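You operate a simulated robot arm through the tools that you are given. There is no shell and no other tool.

Carry out the task below with a simulated robot arm. There is one attempt and no reset: what you move stays moved.

JOB
Fit the yellow and the blue tape roll from the green box on their pegs.
Fine: each on the peg of its colour; shut the lid.

The check looks at the end state, three seconds after you hand in, the way a careful person would. Anything else that was tipped, shoved, dropped, spilled or broken makes it a failure. A push-on lid holds only when it is set on centred and level and pressed home; a screw cap is set on level and turned clockwise until tight.

ROBOT AND FRAMES
A 5-joint arm with a two-finger parallel gripper, fixed in place. Base frame: the origin is at the foot of the arm, x ahead of it, y to its left, z up; the work surface is at about z = 0. Units: m, rad, N and s.
With the tool pointing down near the work surface it reaches from about 0.26 to 0.6 m from the base axis. Its first joint turns from -1.152 to 1.152 rad. The tool tilts only in the upright plane through the base axis and itself; it spins freely about its own axis. Payload 1.57 kg.
Tool frame: the origin (TCP) lies between the finger pads and is the grasp point; the fingertips stand 0.03 m ahead of it; z points along the fingers, y is the line along which they close. The gripper opens to 0.08 m. The fingers are 0.017 m wide and 0.012 m thick; the gripper's body (0.04 by 0.082 m) begins 0.08 m behind the TCP.
Orientation is that of the tool frame in the base frame, as a unit quaternion [w, x, y, z]. With the fingers straight down and closing along the base's y, the tool's x points along the base's -x, its y along +y and its z along -z.

CONTROLS
- The arm moves only by the tool send_rows. Its arguments are lists of equal length, an entry for each row: "dp": the shift along the tool's x, y, z in m, a list of three; "delta_rot": the turn, a rotation vector about the tool's x, y, z in rad, a list of three. In form: {"dp": [[dx, dy, dz], ...], "delta_rot": [[wx, wy, wz], ...]}. A call has 1 to 20 rows; each row shifts and turns the commanded pose from where the row before left it, along the tool's axes as they then stand. "fingers" is the opening, from 0 (shut) to 1 (fully open), set as the call begins (left out, the last holds). Each row takes 0.2 s and may step no farther than 0.05 m and 0.15 rad from the row before; otherwise, or with a gripper value out of range, the whole call is refused. Where a pose cannot be reached the arm comes as near as it can. A force on the tool above 90 N (or 10 N above the force at the start of the call, whichever is more), or a blocked arm, ends the call early, and 0.2 s more pass. Each finger travels about 0.153 m/s and halts on what it meets, pressing with about 20 N; the grip force reading is that of the motor and also rises with nothing between the fingers. The clock runs only during rows and for 0.2 s after the last one: add rows that do not move to give the fingers time. It gives the time, the measured TCP pose, the force on the tool (base axes), the opening and the grip force at its end, in the units of the frame above (readings bear some noise), with the torque about the TCP (base axes, N m) and any sound that the robot's microphone picked up, and new pictures: "pictures" is both (left out), scene, wrist or none.
- Cameras (640 x 400 px; columns grow to the right, rows downward): "scene" is fixed at [0.0588, 0.4231, 0.5203]; the picture's right is [-0.41, -0.91, 0.00], its down [-0.55, 0.25, -0.80] and it looks along [0.73, -0.33, -0.60] (base axes); focal length 302 px, centre (320, 200). "wrist" rides on the gripper at [0.072, -0.007, -0.122] in the tool frame; the picture's right is [0.09, 1.00, 0.00], its down [-0.84, 0.08, -0.54] and it looks along [-0.54, 0.05, 0.84] (tool axes); focal length 238 px, centre (320, 200). There is no depth. A picture from a camera that has moved, and an enlarged one, comes with that camera's place and axes in the base frame and with its lens.
- enlarge(camera, box): a new picture of the part [left, top, right, bottom] of that camera's present view, enlarged. No time passes.
- close_job(): hands the job in; it is judged then, once.

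Places have to be worked out from the pictures, the camera data and where the tool is seen. Open the gripper and draw the arm clear of the work before you hand the job in, unless the task says otherwise.

The tools are called after ">>>" by a JSON object that holds its "name" and its "arguments". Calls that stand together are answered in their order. send_rows: Moves the arm, as the interface text tells. Its arguments: {"type":"object","properties":{"dp":{"type":"array"},"delta_rot":{"type":"array"},"fingers":{"type":"number"},"pictures":{"type":"string","enum":["both","scene","wrist","none"]}},"required":["dp","delta_rot"]} The other tools are called the same way: enlarge (camera, box) takes an enlarged picture of a part of a camera's view; close_job () hands the job in.

At the start:

```text
time: 0.0
eef_pos: [0.4029, 0.0874, 0.3381]
tool_rot: [0.0, 0.0, 1.0, 0.001]
force: [0.2, -0.3, 0.6]
moment: [0.02, -0.03, -0.01]
grip_width: 0.0802
grip_force: 0.0
```

scene: 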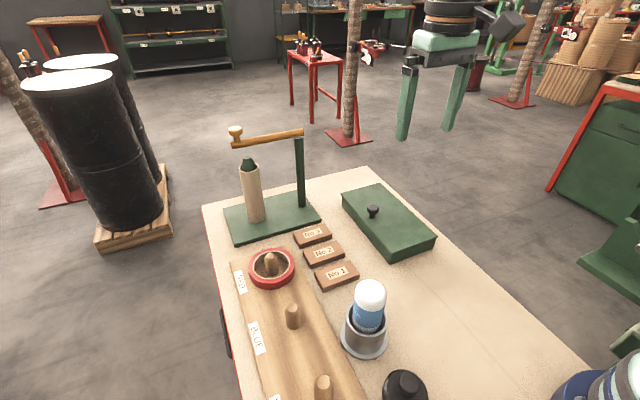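
wrist: 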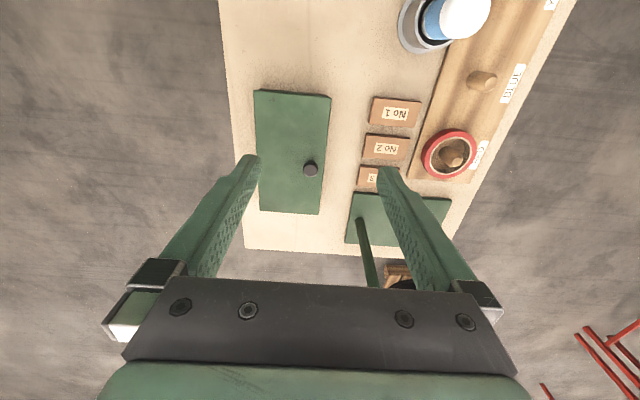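

The scene shows a green lidded box, a peg board with a red roll on one peg, and other items. I enlarge the pictures to read the labels before moving.

>>> {"name": "enlarge", "arguments": {"camera": "scene", "box": [200, 240, 440, 400]}}

>>> {"name": "enlarge", "arguments": {"camera": "scene", "box": [320, 160, 480, 280]}}

>>> {"name": "enlarge", "arguments": {"camera": "wrist", "box": [220, 0, 600, 240]}}

```text
2.50 times, centred on (320, 320) of scene
camera zoom: at [0.0588, 0.4231, 0.5203], right [-0.41, -0.91, 0.0], down [-0.55, 0.25, -0.8], along [0.73, -0.33, -0.6], focal length 756 px, centre (320, -100)
```

zoom: 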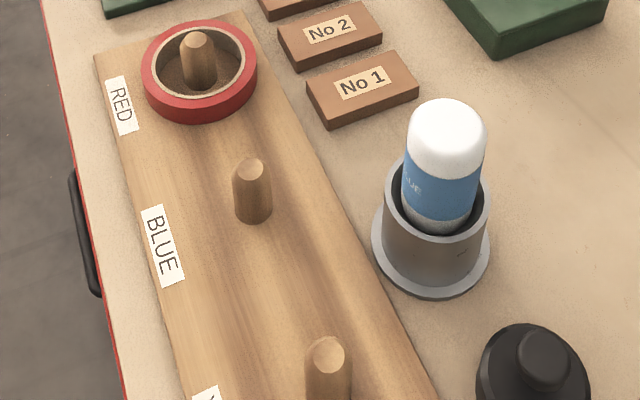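

```text
3.33 times, centred on (400, 220) of scene
camera zoom: at [0.0588, 0.4231, 0.5203], right [-0.41, -0.91, 0.0], down [-0.55, 0.25, -0.8], along [0.73, -0.33, -0.6], focal length 1007 px, centre (53, 133)
```

zoom: 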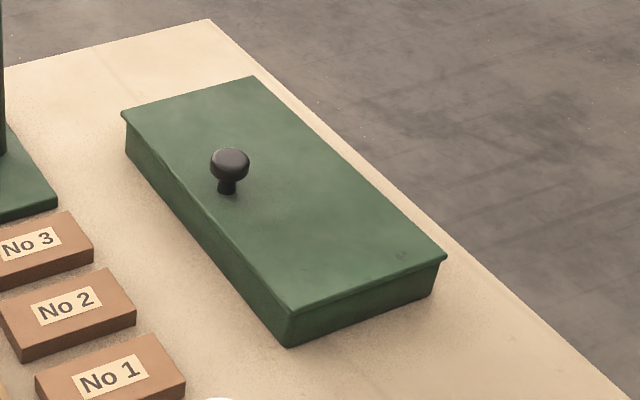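

```text
1.67 times, centred on (410, 120) of wrist
camera zoom: at [0.3315, 0.0814, 0.4596], right [-0.09, 1.0, 0.0], down [0.84, 0.08, 0.54], along [0.54, 0.05, -0.84], focal length 397 px, centre (170, 333)
```

zoom: 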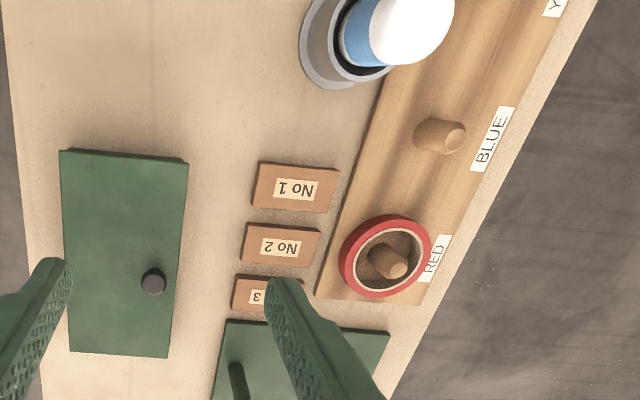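

The lid looks hinged: its knob sits near the +y edge, at about (0.517, 0.078), and the lid spans x 0.40–0.635 and y -0.02–0.10. I turn the gripper so the fingers close along base x and look again.

>>> {"name": "send_rows", "arguments": {"dp": [[0, 0, 0], [0, 0, 0], [0, 0, 0], [0, 0, 0], [0, 0, 0], [0, 0, 0], [0, 0, 0], [0, 0, 0], [0, 0, 0], [0, 0, 0], [0, 0, 0]], "delta_rot": [[0, 0, 0.1428], [0, 0, 0.1428], [0, 0, 0.1428], [0, 0, 0.1428], [0, 0, 0.1428], [0, 0, 0.1428], [0, 0, 0.1428], [0, 0, 0.1428], [0, 0, 0.1428], [0, 0, 0.1428], [0, 0, 0.1428]]}}

```text
time: 2.4
eef_pos: [0.4041, 0.0855, 0.3372]
tool_rot: [0.0, 0.708, 0.706, 0.001]
force: [-0.8, 0.3, 0.2]
moment: [0.02, 0.0, 0.03]
grip_width: 0.0799
grip_force: 0.1
camera wrist: at [0.3976, 0.1593, 0.4589], right [1.0, 0.09, 0.0], down [0.08, -0.84, 0.54], along [0.05, -0.54, -0.84], focal length 238 px, centre (320, 200)
```

scene: 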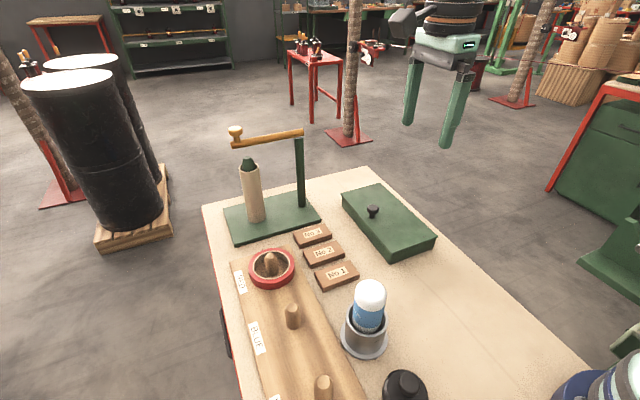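
wrist: 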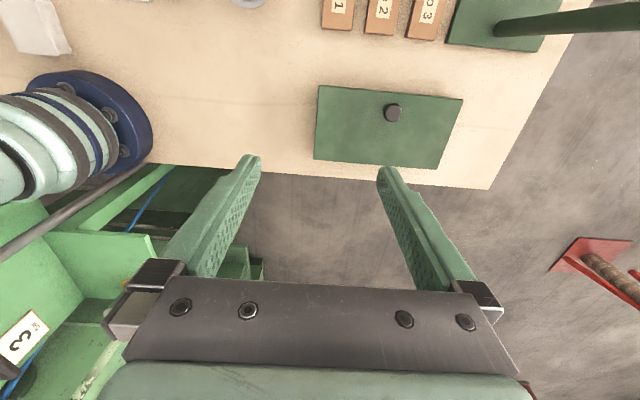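

Knob estimate from the wrist view is about (0.519, 0.082), agreeing with the first one. I move above it at z≈0.20 and look closer.

>>> {"name": "send_rows", "arguments": {"dp": [[-0.002, 0.038, 0.03], [-0.002, 0.038, 0.03], [-0.001, 0.038, 0.03], [0, 0, 0.045], [0, 0, 0]], "delta_rot": [[0, 0, 0], [0, 0, 0], [0, 0, 0], [0, 0, 0], [0, 0, 0]]}}

>>> {"name": "enlarge", "arguments": {"camera": "scene", "box": [320, 100, 480, 280]}}

>>> {"name": "enlarge", "arguments": {"camera": "wrist", "box": [160, 0, 480, 200]}}

```text
time: 3.6
eef_pos: [0.5176, 0.079, 0.1994]
tool_rot: [0.0, 0.707, 0.707, 0.0]
force: [-0.5, 0.1, -0.4]
moment: [0.02, 0.01, -0.01]
grip_width: 0.0797
grip_force: 0.0
camera wrist: at [0.5118, 0.1516, 0.3206], right [1.0, 0.09, 0.0], down [0.08, -0.84, 0.54], along [0.05, -0.54, -0.84], focal length 238 px, centre (320, 200)
```

scene: 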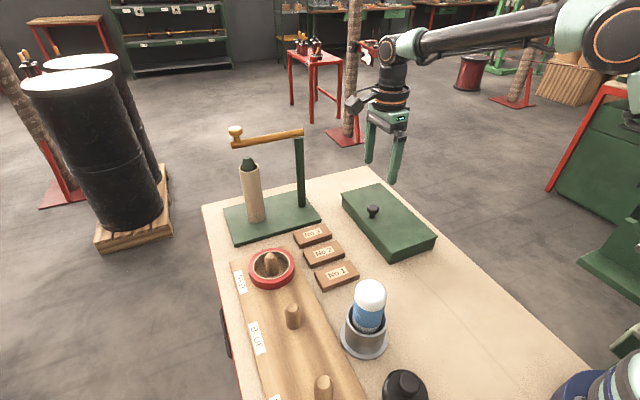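
wrist: 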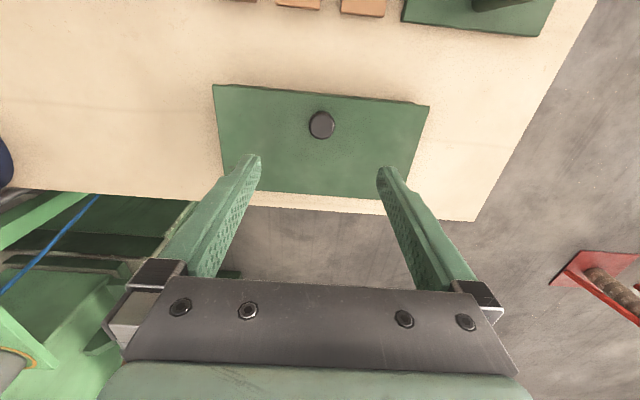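

```text
2.22 times, centred on (400, 190) of scene
camera zoom: at [0.0588, 0.4231, 0.5203], right [-0.41, -0.91, 0.0], down [-0.55, 0.25, -0.8], along [0.73, -0.33, -0.6], focal length 672 px, centre (142, 222)
```

zoom: 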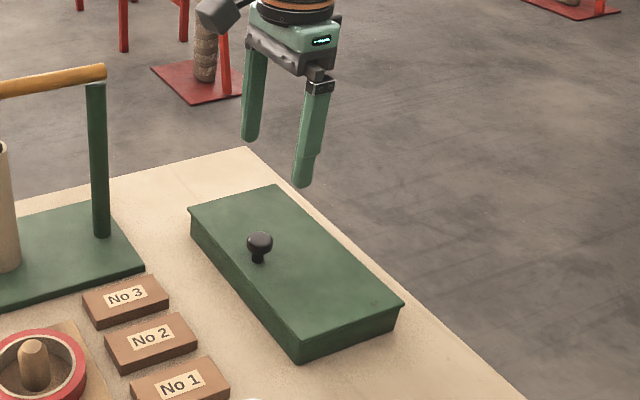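

```text
2.00 times, centred on (320, 100) of wrist
camera zoom: at [0.5118, 0.1516, 0.3206], right [1.0, 0.09, 0.0], down [0.08, -0.84, 0.54], along [0.05, -0.54, -0.84], focal length 477 px, centre (320, 400)
```

zoom: 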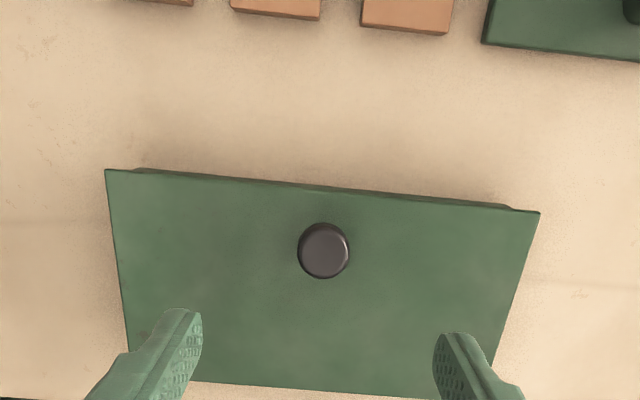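

Knob centre is near (0.520, 0.081) with its top at z≈0.073. I descend to z=0.125, still above the knob, and narrow the fingers to check the line-up.

>>> {"name": "send_rows", "arguments": {"dp": [[0.002, 0.003, 0.037], [0, 0, 0.037], [0, 0, 0]], "delta_rot": [[0, 0, 0], [0, 0, 0], [0, 0, 0]], "fingers": 0.6}}

>>> {"name": "enlarge", "arguments": {"camera": "scene", "box": [320, 100, 480, 280]}}

>>> {"name": "enlarge", "arguments": {"camera": "wrist", "box": [160, 50, 480, 250]}}

```text
time: 4.4
eef_pos: [0.5216, 0.0832, 0.1261]
tool_rot: [0.001, 0.707, 0.707, 0.0]
force: [0.0, -0.1, 0.4]
moment: [0.0, 0.04, 0.01]
grip_width: 0.048
grip_force: 0.0
camera wrist: at [0.5158, 0.1569, 0.2482], right [1.0, 0.09, 0.0], down [0.08, -0.84, 0.54], along [0.05, -0.54, -0.84], focal length 238 px, centre (320, 200)
```

scene: 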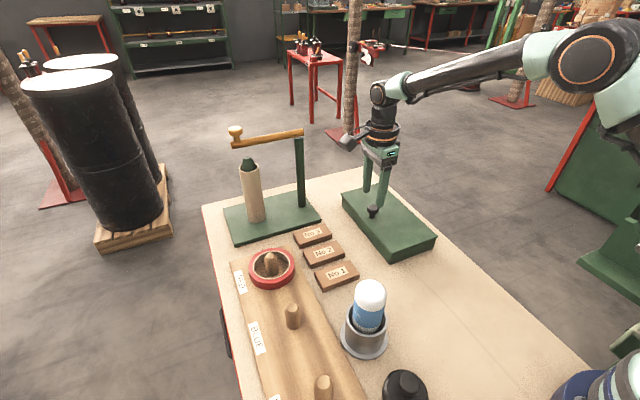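
wrist: 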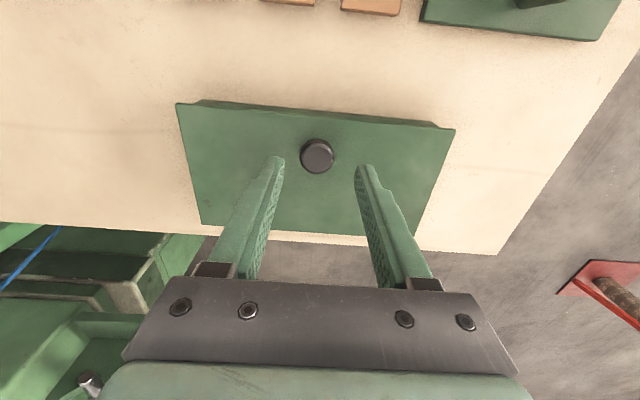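

```text
2.22 times, centred on (400, 190) of scene
camera zoom: at [0.0588, 0.4231, 0.5203], right [-0.41, -0.91, 0.0], down [-0.55, 0.25, -0.8], along [0.73, -0.33, -0.6], focal length 672 px, centre (142, 222)
```

zoom: 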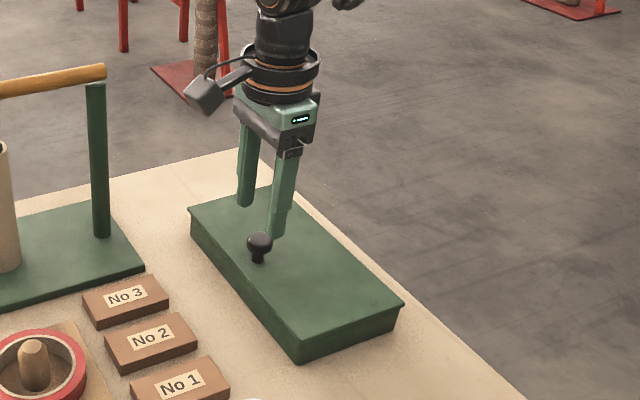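

```text
2.00 times, centred on (320, 150) of wrist
camera zoom: at [0.5158, 0.1569, 0.2482], right [1.0, 0.09, 0.0], down [0.08, -0.84, 0.54], along [0.05, -0.54, -0.84], focal length 477 px, centre (320, 300)
```

zoom: 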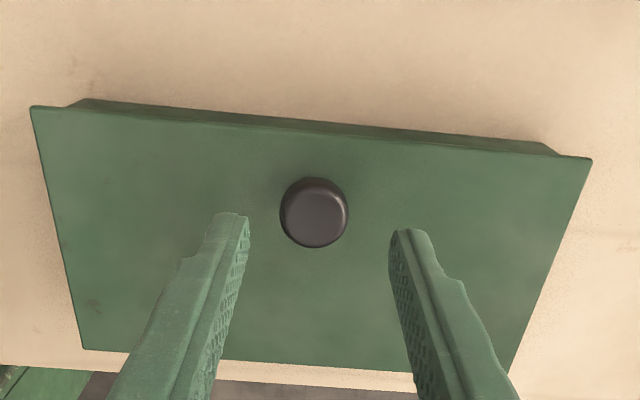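

Knob centre checks out at (0.521, 0.084), right under the TCP. I descend to TCP z≈0.082 (tips at 0.052, just above the lid).

>>> {"name": "send_rows", "arguments": {"dp": [[0, 0, 0.022], [0, 0, 0.022], [0, 0, 0]], "delta_rot": [[0, 0, 0], [0, 0, 0], [0, 0, 0]]}}

>>> {"name": "enlarge", "arguments": {"camera": "scene", "box": [320, 140, 440, 260]}}

>>> {"name": "enlarge", "arguments": {"camera": "wrist", "box": [160, 50, 480, 250]}}

```text
time: 5.2
eef_pos: [0.5205, 0.0834, 0.0837]
tool_rot: [0.0, 0.707, 0.707, 0.0]
force: [0.1, 0.8, 0.1]
moment: [-0.01, 0.0, 0.01]
grip_width: 0.0479
grip_force: 0.1
camera wrist: at [0.5143, 0.1562, 0.2058], right [1.0, 0.09, 0.0], down [0.08, -0.84, 0.54], along [0.05, -0.54, -0.84], focal length 238 px, centre (320, 200)
```

scene: 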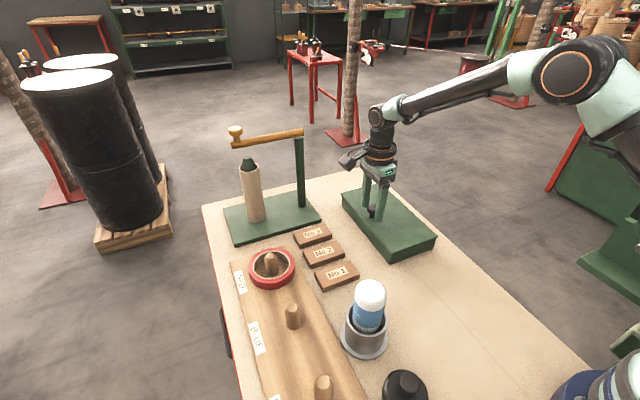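
wrist: 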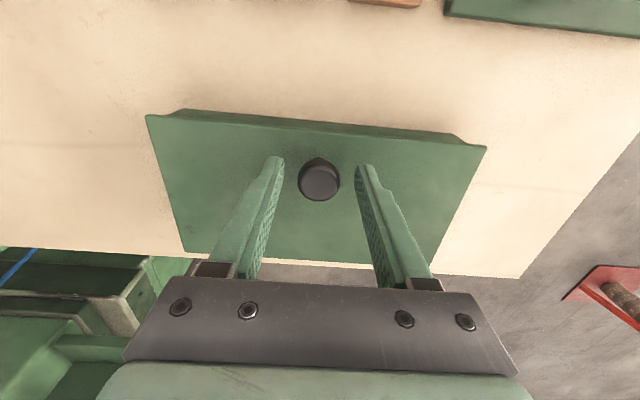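

```text
3.33 times, centred on (380, 200) of scene
camera zoom: at [0.0588, 0.4231, 0.5203], right [-0.41, -0.91, 0.0], down [-0.55, 0.25, -0.8], along [0.73, -0.33, -0.6], focal length 1007 px, centre (120, 200)
```

zoom: 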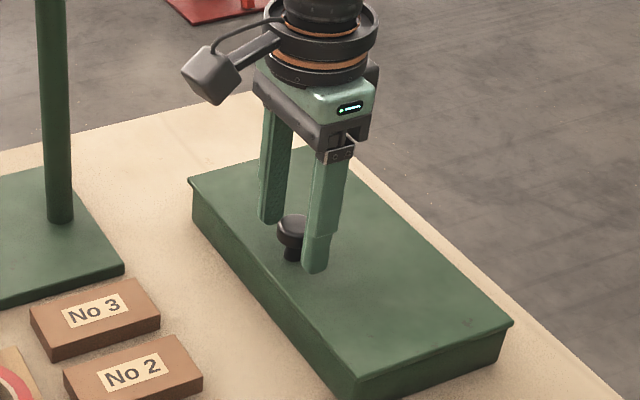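

```text
2.00 times, centred on (320, 150) of wrist
camera zoom: at [0.5143, 0.1562, 0.2058], right [1.0, 0.09, 0.0], down [0.08, -0.84, 0.54], along [0.05, -0.54, -0.84], focal length 477 px, centre (320, 300)
```

zoom: 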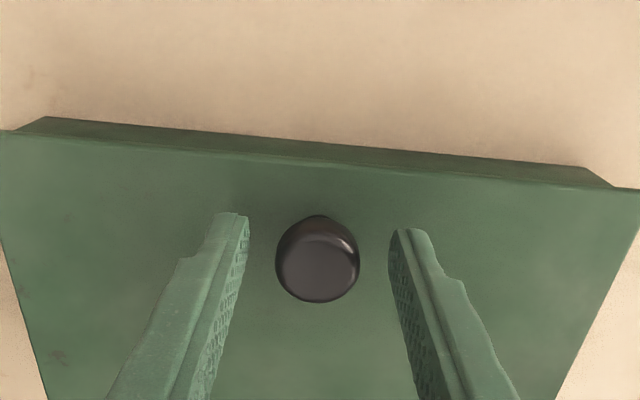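

The fingers straddle the knob symmetrically. I close on it.

>>> {"name": "send_rows", "arguments": {"dp": [[-0.0015, 0, 0.001], [0, 0, 0], [0, 0, 0]], "delta_rot": [[0, 0, 0], [0, 0, 0], [0, 0, 0]], "fingers": 0}}

>>> {"name": "enlarge", "arguments": {"camera": "scene", "box": [320, 140, 440, 260]}}

```text
time: 6.0
eef_pos: [0.5191, 0.0819, 0.084]
tool_rot: [0.0, 0.707, 0.708, 0.0]
force: [-8.5, 21.7, 10.7]
moment: [0.18, 0.2, -0.04]
grip_width: 0.0273
grip_force: 37.2
camera wrist: at [0.5135, 0.1559, 0.2055], right [1.0, 0.1, 0.0], down [0.08, -0.84, 0.54], along [0.05, -0.54, -0.84], focal length 238 px, centre (320, 200)
```

scene: 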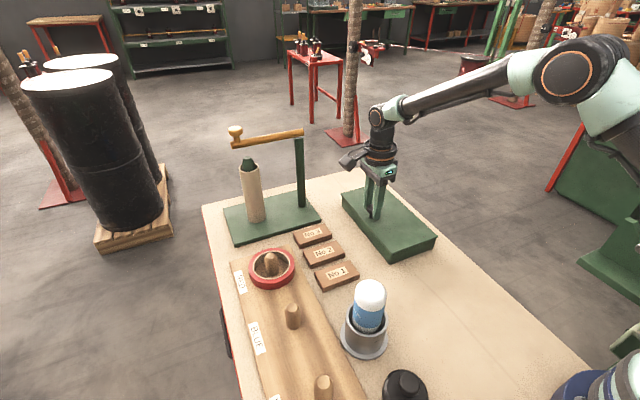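
wrist: 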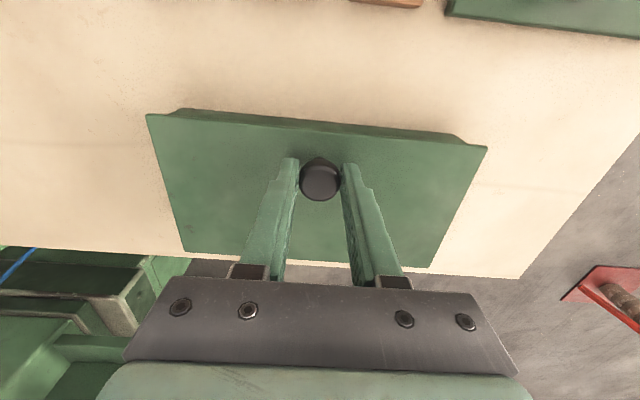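

```text
3.33 times, centred on (380, 200) of scene
camera zoom: at [0.0587, 0.4231, 0.5203], right [-0.41, -0.91, 0.0], down [-0.55, 0.25, -0.8], along [0.73, -0.33, -0.6], focal length 1007 px, centre (120, 200)
```

zoom: 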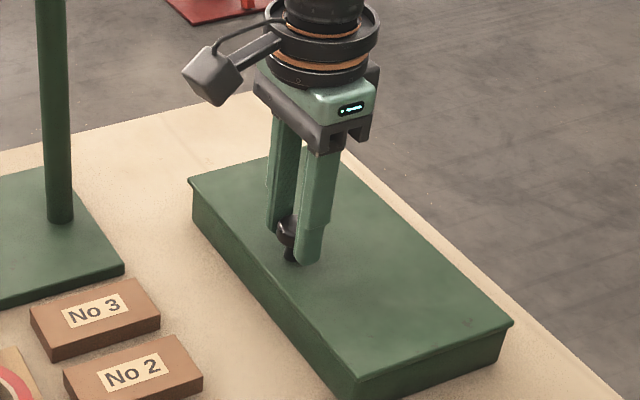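

Grip is firm on the 27 mm knob. I lift 10 mm with a small -y drift, to see whether the lid is hinged or loose.

>>> {"name": "send_rows", "arguments": {"dp": [[0, 0, -0.003], [-0.001, 0, -0.004], [-0.001, 0, -0.004], [0, 0, 0]], "delta_rot": [[0, 0, 0], [0, 0, 0], [0, 0, 0], [0, 0, 0]]}}

>>> {"name": "enlarge", "arguments": {"camera": "scene", "box": [320, 140, 440, 260]}}

>>> {"name": "enlarge", "arguments": {"camera": "wrist", "box": [120, 80, 520, 330]}}

```text
time: 7.0
eef_pos: [0.5196, 0.0792, 0.0942]
tool_rot: [0.001, 0.708, 0.706, 0.002]
force: [7.6, 5.4, -9.9]
moment: [1.21, -0.16, 0.02]
grip_width: 0.0271
grip_force: 38.0
camera wrist: at [0.5136, 0.1515, 0.2159], right [1.0, 0.09, 0.0], down [0.08, -0.84, 0.54], along [0.05, -0.54, -0.84], focal length 238 px, centre (320, 200)
```

scene: 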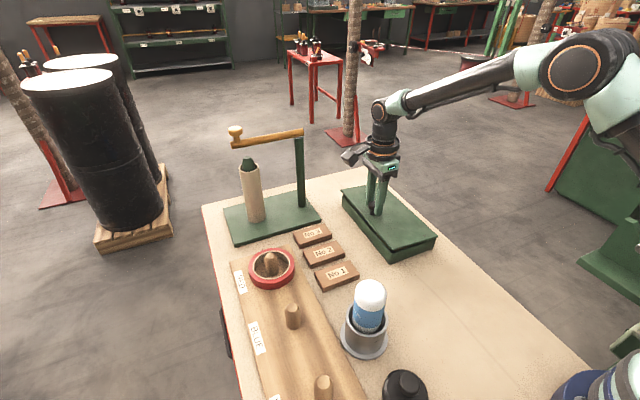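
wrist: 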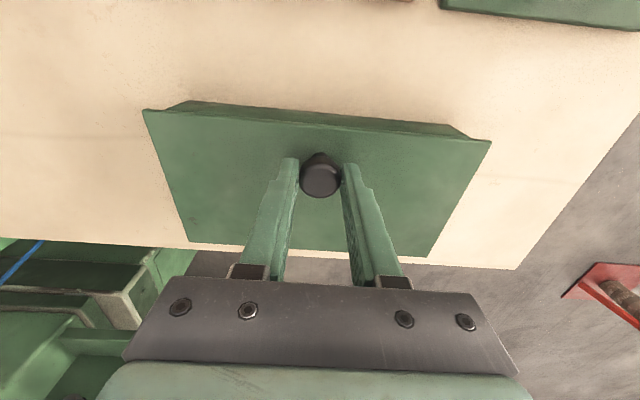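

```text
3.33 times, centred on (380, 200) of scene
camera zoom: at [0.0589, 0.423, 0.5203], right [-0.41, -0.91, 0.0], down [-0.55, 0.25, -0.8], along [0.73, -0.33, -0.6], focal length 1007 px, centre (120, 200)
```

zoom: 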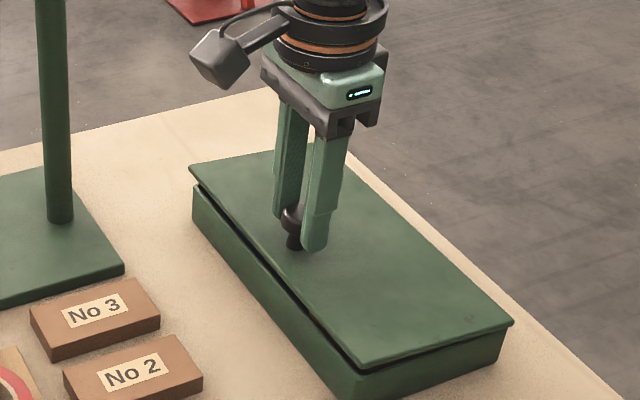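

```text
1.60 times, centred on (320, 205) of wrist
camera zoom: at [0.5136, 0.1515, 0.2159], right [1.0, 0.09, 0.0], down [0.08, -0.84, 0.54], along [0.05, -0.54, -0.84], focal length 381 px, centre (320, 192)
```

zoom: 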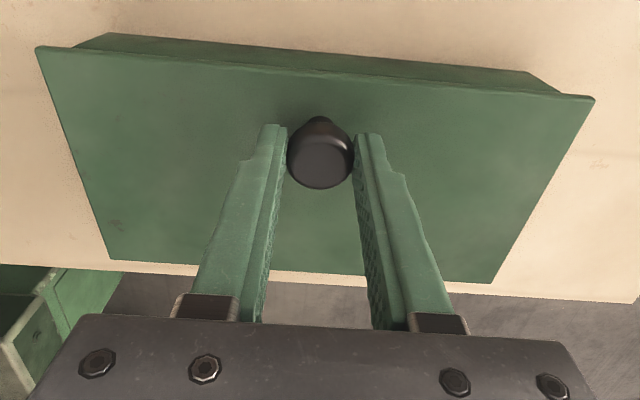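

The lid is hinged along the -y edge: it tilted about 0.1 rad. I follow the arc about the hinge (radius ~0.10 m) in stages, watching the forces.

>>> {"name": "send_rows", "arguments": {"dp": [[-0.0035, 0, -0.0096], [-0.0044, 0, -0.0092], [-0.0053, 0, -0.0087], [-0.0061, 0, -0.0081], [0, 0, 0]], "delta_rot": [[0, 0, 0], [0, 0, 0], [0, 0, 0], [0, 0, 0], [0, 0, 0]]}}

>>> {"name": "enlarge", "arguments": {"camera": "scene", "box": [300, 100, 460, 280]}}

```text
time: 8.2
eef_pos: [0.5189, 0.0606, 0.1315]
tool_rot: [0.0, 0.706, 0.708, 0.0]
force: [-0.6, 13.0, -1.7]
moment: [1.26, 0.01, 0.05]
grip_width: 0.0267
grip_force: 37.8
camera wrist: at [0.5137, 0.1337, 0.253], right [1.0, 0.09, 0.0], down [0.08, -0.84, 0.54], along [0.05, -0.54, -0.84], focal length 238 px, centre (320, 200)
```

scene: 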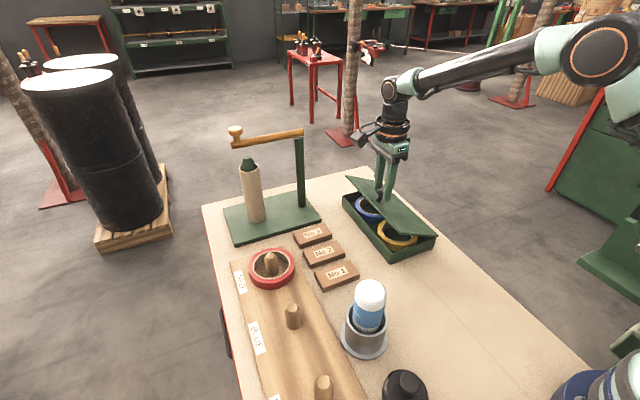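
wrist: 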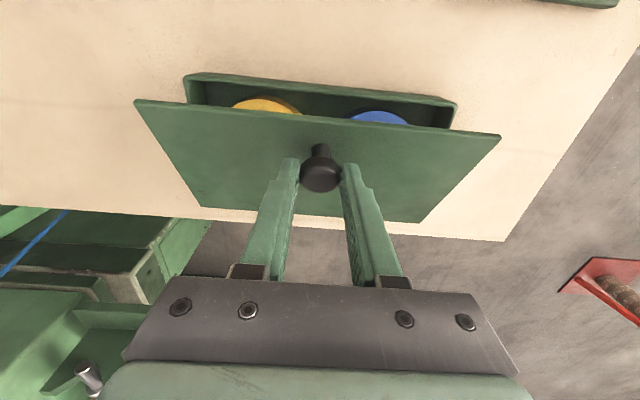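

```text
2.22 times, centred on (380, 190) of scene
camera zoom: at [0.0588, 0.4231, 0.5203], right [-0.41, -0.91, 0.0], down [-0.55, 0.25, -0.8], along [0.73, -0.33, -0.6], focal length 672 px, centre (187, 222)
```

zoom: 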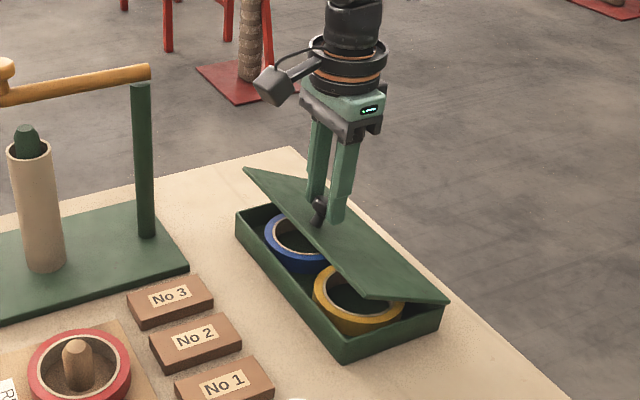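

Working well: θ≈0.5 and the blue and yellow rolls are visible. I continue along the arc to θ≈1.0.

>>> {"name": "send_rows", "arguments": {"dp": [[-0.0067, 0, -0.0075], [-0.0076, 0, -0.0067], [-0.0082, 0, -0.006], [-0.0089, 0, -0.005], [-0.0093, 0, -0.0043], [0, 0, 0]], "delta_rot": [[0, 0, 0], [0, 0, 0], [0, 0, 0], [0, 0, 0], [0, 0, 0], [0, 0, 0]]}}

>>> {"name": "enlarge", "arguments": {"camera": "scene", "box": [300, 100, 460, 280]}}

```text
time: 9.6
eef_pos: [0.5205, 0.0171, 0.1611]
tool_rot: [0.0, 0.706, 0.708, 0.0]
force: [-7.4, 12.0, 4.0]
moment: [1.19, 0.2, 0.07]
grip_width: 0.0272
grip_force: 37.7
camera wrist: at [0.5139, 0.092, 0.2823], right [1.0, 0.09, 0.0], down [0.08, -0.84, 0.54], along [0.05, -0.54, -0.84], focal length 238 px, centre (320, 200)
```

scene: 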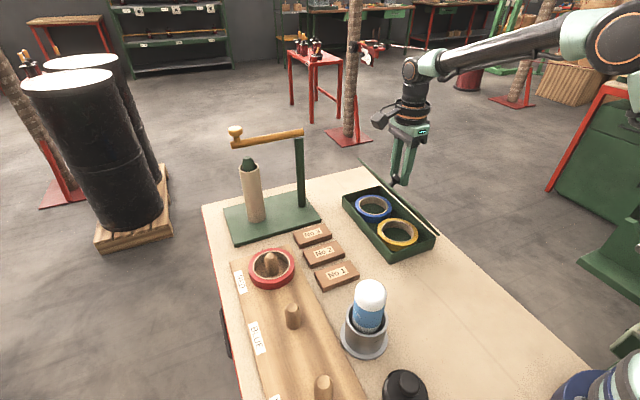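
wrist: 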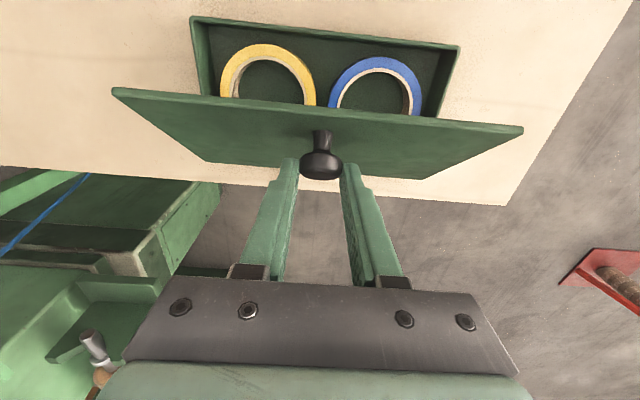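

```text
2.22 times, centred on (380, 190) of scene
camera zoom: at [0.0588, 0.423, 0.5203], right [-0.41, -0.91, 0.0], down [-0.55, 0.25, -0.8], along [0.73, -0.33, -0.6], focal length 672 px, centre (187, 222)
```

zoom: 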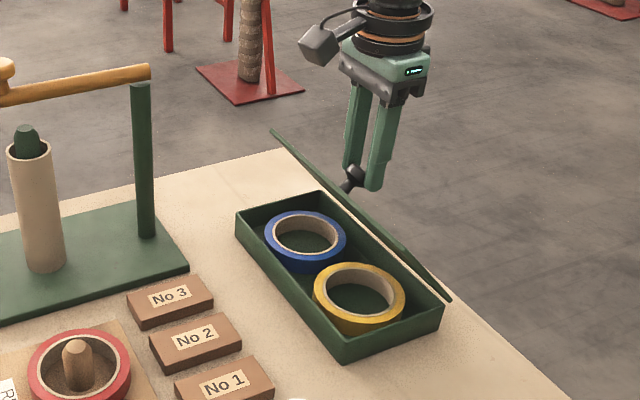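

Forces are modest and only the two rolls are in the box. I continue the arc to θ≈1.5.

>>> {"name": "send_rows", "arguments": {"dp": [[-0.0097, 0, -0.0032], [-0.01, 0, -0.0022], [-0.01, 0, -0.0013], [-0.0102, 0, -0.0002], [-0.0102, 0, 0.0008], [0, 0, 0]], "delta_rot": [[0, 0, 0], [0, 0, 0], [0, 0, 0], [0, 0, 0], [0, 0, 0], [0, 0, 0]]}}

>>> {"name": "enlarge", "arguments": {"camera": "scene", "box": [300, 100, 460, 280]}}

```text
time: 11.0
eef_pos: [0.5216, -0.0297, 0.1647]
tool_rot: [0.0, 0.707, 0.707, 0.0]
force: [0.4, 0.3, 0.3]
moment: [0.03, 0.0, 0.02]
grip_width: 0.0
grip_force: 21.6
camera wrist: at [0.5158, 0.0431, 0.2868], right [1.0, 0.09, 0.0], down [0.08, -0.84, 0.54], along [0.05, -0.54, -0.84], focal length 238 px, centre (320, 200)
```

scene: 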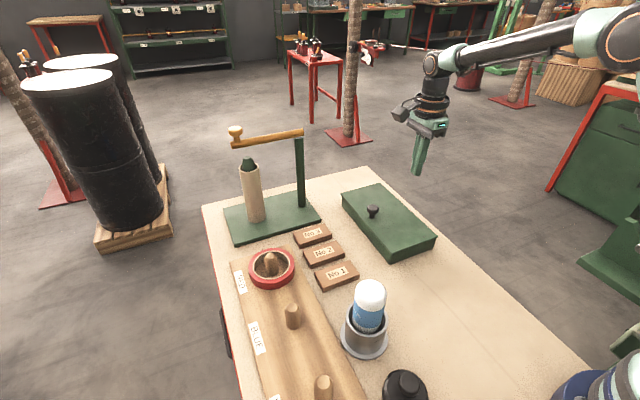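
wrist: 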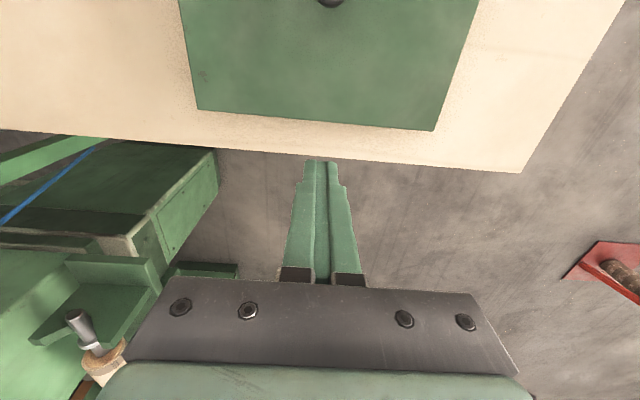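

```text
2.22 times, centred on (380, 190) of scene
camera zoom: at [0.0588, 0.423, 0.5203], right [-0.41, -0.91, 0.0], down [-0.55, 0.25, -0.8], along [0.73, -0.33, -0.6], focal length 672 px, centre (187, 222)
```

zoom: 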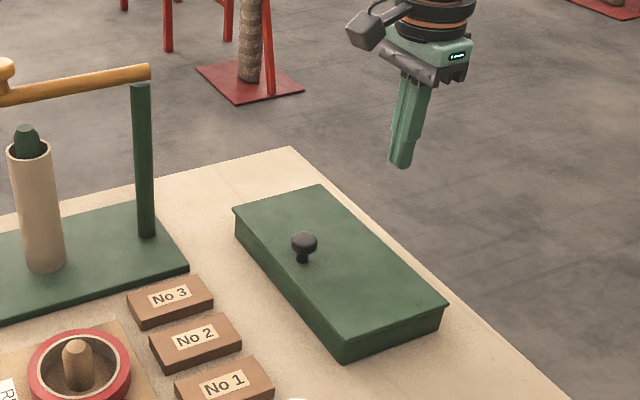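

The knob slid out of the pads near θ≈1.1 because my arc was slightly too tight (the force readings showed the tool pressing inward), and the lid fell shut. I go back above the knob to regrip a bit lower.

>>> {"name": "send_rows", "arguments": {"dp": [[0.037, 0, 0], [0.037, -0.0005, 0], [0.038, 0, 0], [0, 0, 0.03], [0, 0, 0]], "delta_rot": [[0, 0, 0], [0, 0, 0], [0, 0, 0], [0, 0, 0], [0, 0, 0]], "fingers": 0.6}}

>>> {"name": "enlarge", "arguments": {"camera": "wrist", "box": [160, 50, 480, 250]}}

>>> {"name": "enlarge", "arguments": {"camera": "scene", "box": [320, 160, 480, 280]}}

```text
time: 12.2
eef_pos: [0.5229, 0.0824, 0.1333]
tool_rot: [0.0, 0.707, 0.707, 0.001]
force: [0.0, 0.4, 0.3]
moment: [-0.02, -0.03, -0.01]
grip_width: 0.048
grip_force: 0.1
camera wrist: at [0.5161, 0.1552, 0.2554], right [1.0, 0.09, 0.0], down [0.08, -0.84, 0.54], along [0.05, -0.54, -0.84], focal length 238 px, centre (320, 200)
```

scene: 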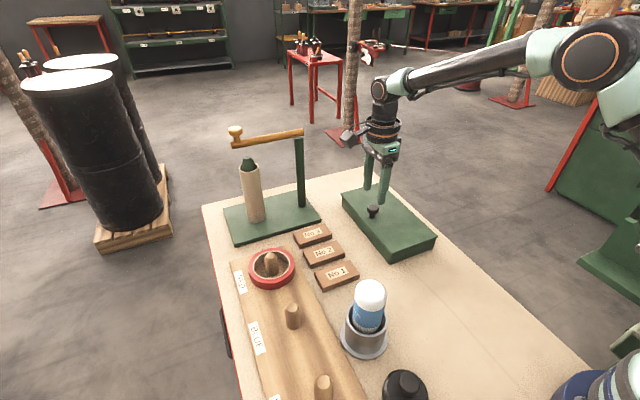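
wrist: 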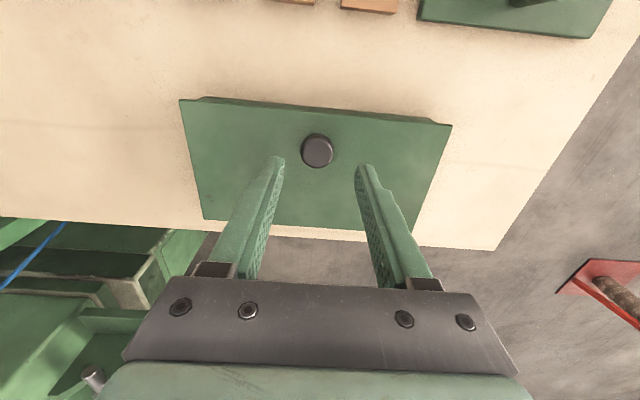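

```text
2.00 times, centred on (320, 150) of wrist
camera zoom: at [0.5161, 0.1552, 0.2554], right [1.0, 0.09, 0.0], down [0.08, -0.84, 0.54], along [0.05, -0.54, -0.84], focal length 477 px, centre (320, 300)
```

zoom: 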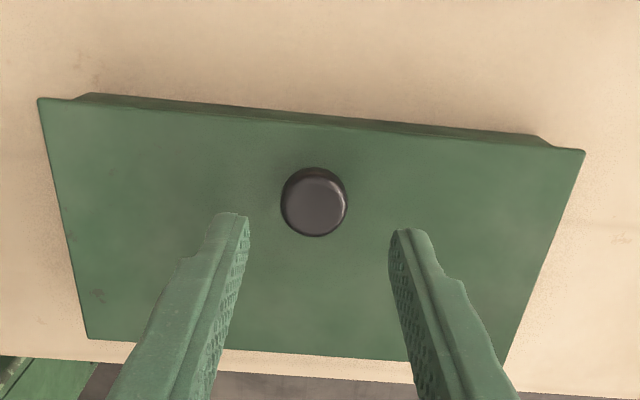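

```text
3.33 times, centred on (400, 220) of scene
camera zoom: at [0.0588, 0.4231, 0.5203], right [-0.41, -0.91, 0.0], down [-0.55, 0.25, -0.8], along [0.73, -0.33, -0.6], focal length 1007 px, centre (53, 133)
```

zoom: 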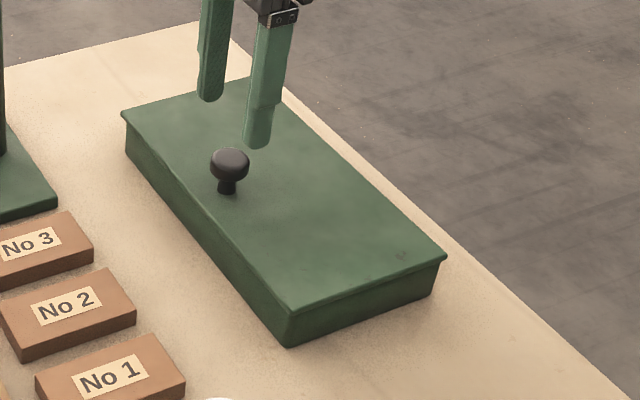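

The box has not moved and the knob is at y≈0.083. I descend to z≈0.081 and grip.

>>> {"name": "send_rows", "arguments": {"dp": [[0.0006, -0.001, 0.026], [0, 0, 0.026], [0, 0, 0]], "delta_rot": [[0, 0, 0], [0, 0, 0], [0, 0, 0]], "pictures": "none"}}

>>> {"name": "send_rows", "arguments": {"dp": [[0, 0, 0], [0, 0, 0], [0, 0, 0]], "delta_rot": [[0, 0, 0], [0, 0, 0], [0, 0, 0]], "fingers": 0, "pictures": "wrist"}}

>>> {"name": "enlarge", "arguments": {"camera": "wrist", "box": [160, 50, 480, 250]}}

```text
time: 13.0
eef_pos: [0.5184, 0.0815, 0.0828]
tool_rot: [0.0, 0.707, 0.707, 0.0]
force: [-0.8, -0.7, -0.5]
moment: [-0.02, 0.0, -0.03]
grip_width: 0.048
grip_force: 0.1
```

```text
time: 13.8
eef_pos: [0.5194, 0.0803, 0.0838]
tool_rot: [0.003, 0.707, 0.707, 0.003]
force: [20.9, -4.2, -4.0]
moment: [0.19, -0.38, 0.04]
grip_width: 0.0271
grip_force: 37.6
camera wrist: at [0.5125, 0.1538, 0.2052], right [1.0, 0.09, 0.01], down [0.07, -0.84, 0.54], along [0.06, -0.54, -0.84], focal length 238 px, centre (320, 200)
```

wrist: 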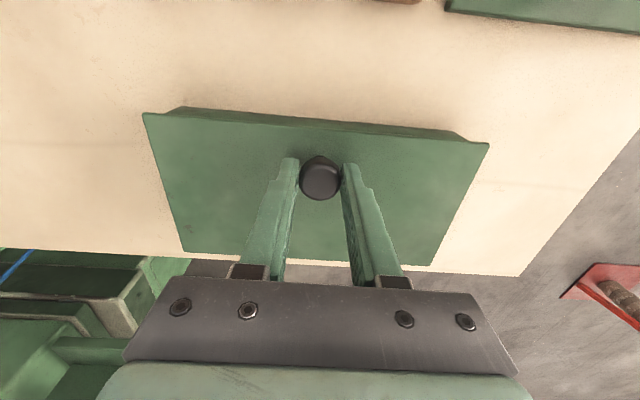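

```text
2.00 times, centred on (320, 150) of wrist
camera zoom: at [0.5125, 0.1538, 0.2052], right [1.0, 0.09, 0.01], down [0.07, -0.84, 0.54], along [0.06, -0.54, -0.84], focal length 477 px, centre (320, 300)
```

zoom: 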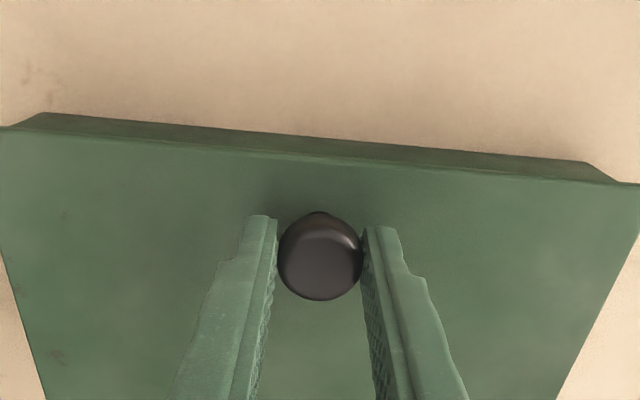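

Grip confirmed (27 mm). I now follow a wider arc (r≈0.106/0.020), pausing after θ≈0.45 to check the forces.

>>> {"name": "send_rows", "arguments": {"dp": [[-0.0018, 0, -0.0079], [-0.0024, 0, -0.0077], [-0.003, 0, -0.0075], [-0.0035, 0, -0.0073], [-0.004, 0, -0.007], [-0.0046, 0, -0.0067], [0, 0, 0]], "delta_rot": [[0, 0, 0], [0, 0, 0], [0, 0, 0], [0, 0, 0], [0, 0, 0], [0, 0, 0], [0, 0, 0]]}}

>>> {"name": "enlarge", "arguments": {"camera": "wrist", "box": [160, 50, 480, 250]}}

```text
time: 15.4
eef_pos: [0.5203, 0.0645, 0.1282]
tool_rot: [0.001, 0.707, 0.707, 0.001]
force: [12.7, 4.9, -10.3]
moment: [1.14, -0.35, 0.07]
grip_width: 0.0272
grip_force: 37.9
camera wrist: at [0.5132, 0.1374, 0.2497], right [1.0, 0.09, 0.0], down [0.08, -0.84, 0.54], along [0.05, -0.54, -0.84], focal length 238 px, centre (320, 200)
```

scene: 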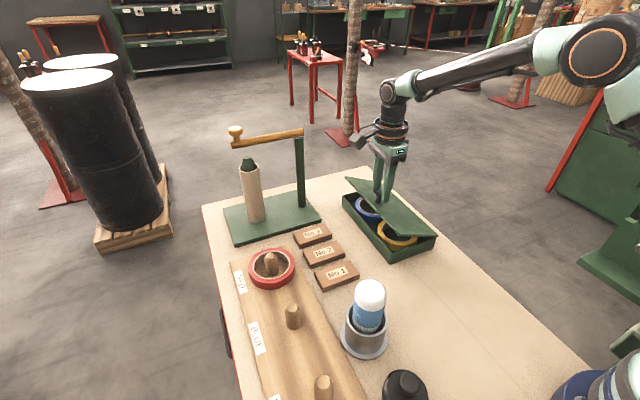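
wrist: 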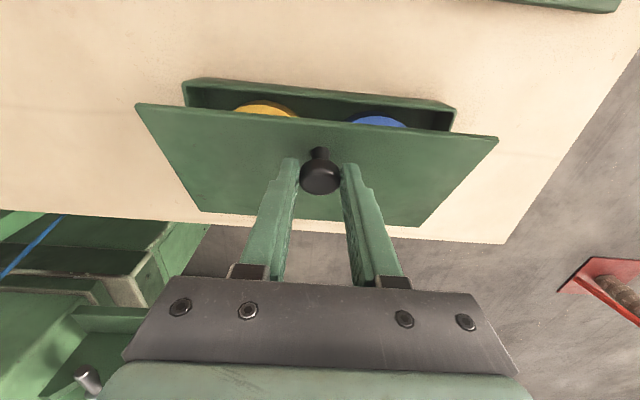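

```text
2.00 times, centred on (320, 150) of wrist
camera zoom: at [0.5132, 0.1374, 0.2497], right [1.0, 0.09, 0.0], down [0.08, -0.84, 0.54], along [0.05, -0.54, -0.84], focal length 477 px, centre (320, 300)
```

zoom: 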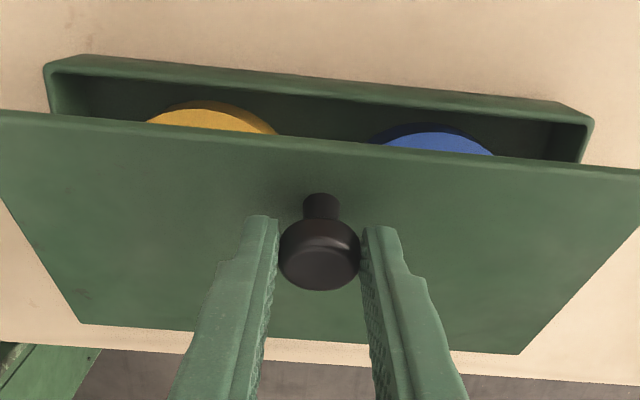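

The force is now almost purely tangential, so this arc is right. I continue to θ≈0.9.

>>> {"name": "send_rows", "arguments": {"dp": [[-0.0051, 0, -0.0063], [-0.0055, 0, -0.0059], [-0.0059, 0, -0.0055], [-0.0064, 0, -0.005], [-0.0067, 0, -0.0046], [-0.007, 0, -0.004], [0, 0, 0]], "delta_rot": [[0, 0, 0], [0, 0, 0], [0, 0, 0], [0, 0, 0], [0, 0, 0], [0, 0, 0], [0, 0, 0]], "pictures": "wrist"}}

>>> {"name": "enlarge", "arguments": {"camera": "wrist", "box": [160, 50, 480, 250]}}

```text
time: 17.0
eef_pos: [0.5191, 0.0281, 0.1608]
tool_rot: [0.002, 0.707, 0.707, 0.001]
force: [14.6, 10.9, -0.2]
moment: [1.16, -0.41, 0.04]
grip_width: 0.0272
grip_force: 38.4
camera wrist: at [0.513, 0.1005, 0.2815], right [1.0, 0.09, 0.0], down [0.08, -0.84, 0.54], along [0.05, -0.54, -0.84], focal length 238 px, centre (320, 200)
```

wrist: 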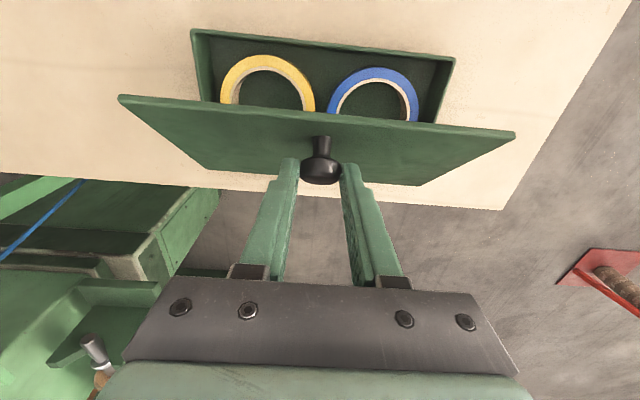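

```text
2.00 times, centred on (320, 150) of wrist
camera zoom: at [0.513, 0.1005, 0.2815], right [1.0, 0.09, 0.0], down [0.08, -0.84, 0.54], along [0.05, -0.54, -0.84], focal length 477 px, centre (320, 300)
```

zoom: 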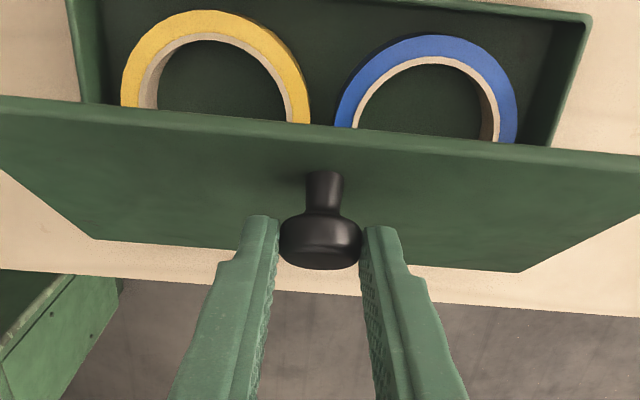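

Still aligned, with a small inward component of about 5 N. I continue to θ≈1.2 with a touch less inward motion.

>>> {"name": "send_rows", "arguments": {"dp": [[-0.0072, 0, -0.0036], [-0.0074, 0, -0.0031], [-0.0077, 0, -0.0024], [-0.0078, 0, -0.0019], [0, 0, 0]], "delta_rot": [[0, 0, 0], [0, 0, 0], [0, 0, 0], [0, 0, 0], [0, 0, 0]], "pictures": "both"}}

>>> {"name": "enlarge", "arguments": {"camera": "wrist", "box": [160, 50, 480, 250]}}

>>> {"name": "enlarge", "arguments": {"camera": "scene", "box": [300, 100, 460, 280]}}

```text
time: 18.2
eef_pos: [0.5199, -0.0026, 0.1715]
tool_rot: [-0.001, 0.707, 0.707, -0.001]
force: [7.8, 8.6, 1.1]
moment: [1.14, -0.19, 0.0]
grip_width: 0.0271
grip_force: 37.6
camera wrist: at [0.514, 0.0707, 0.2915], right [1.0, 0.09, 0.0], down [0.08, -0.84, 0.54], along [0.05, -0.54, -0.84], focal length 238 px, centre (320, 200)
```

scene: 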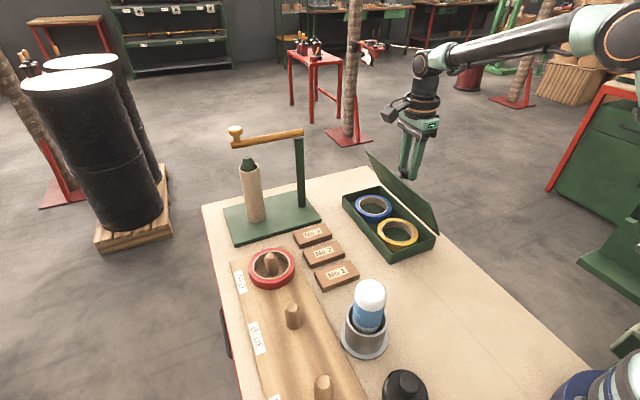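
wrist: 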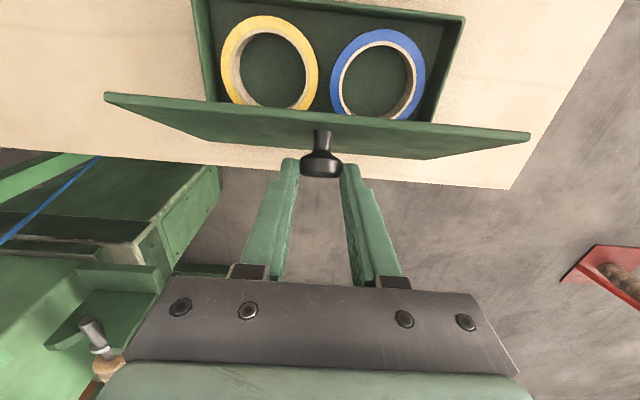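

```text
2.00 times, centred on (320, 150) of wrist
camera zoom: at [0.514, 0.0707, 0.2915], right [1.0, 0.09, 0.0], down [0.08, -0.84, 0.54], along [0.05, -0.54, -0.84], focal length 477 px, centre (320, 300)
```

zoom: 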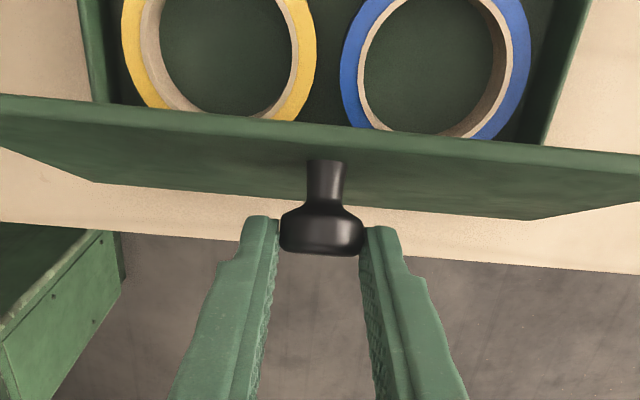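

```text
2.22 times, centred on (380, 190) of scene
camera zoom: at [0.0588, 0.423, 0.5203], right [-0.41, -0.91, 0.0], down [-0.55, 0.25, -0.8], along [0.73, -0.33, -0.6], focal length 672 px, centre (187, 222)
```

zoom: 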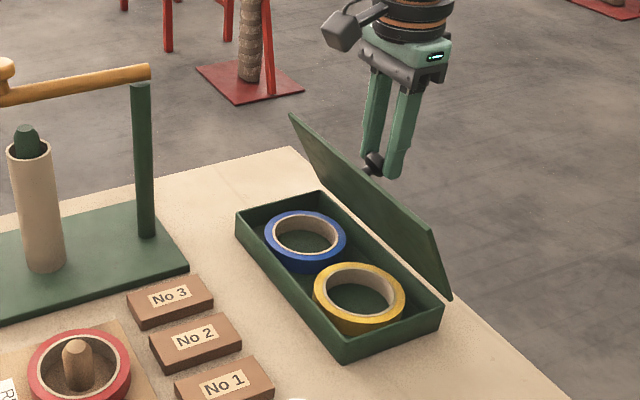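

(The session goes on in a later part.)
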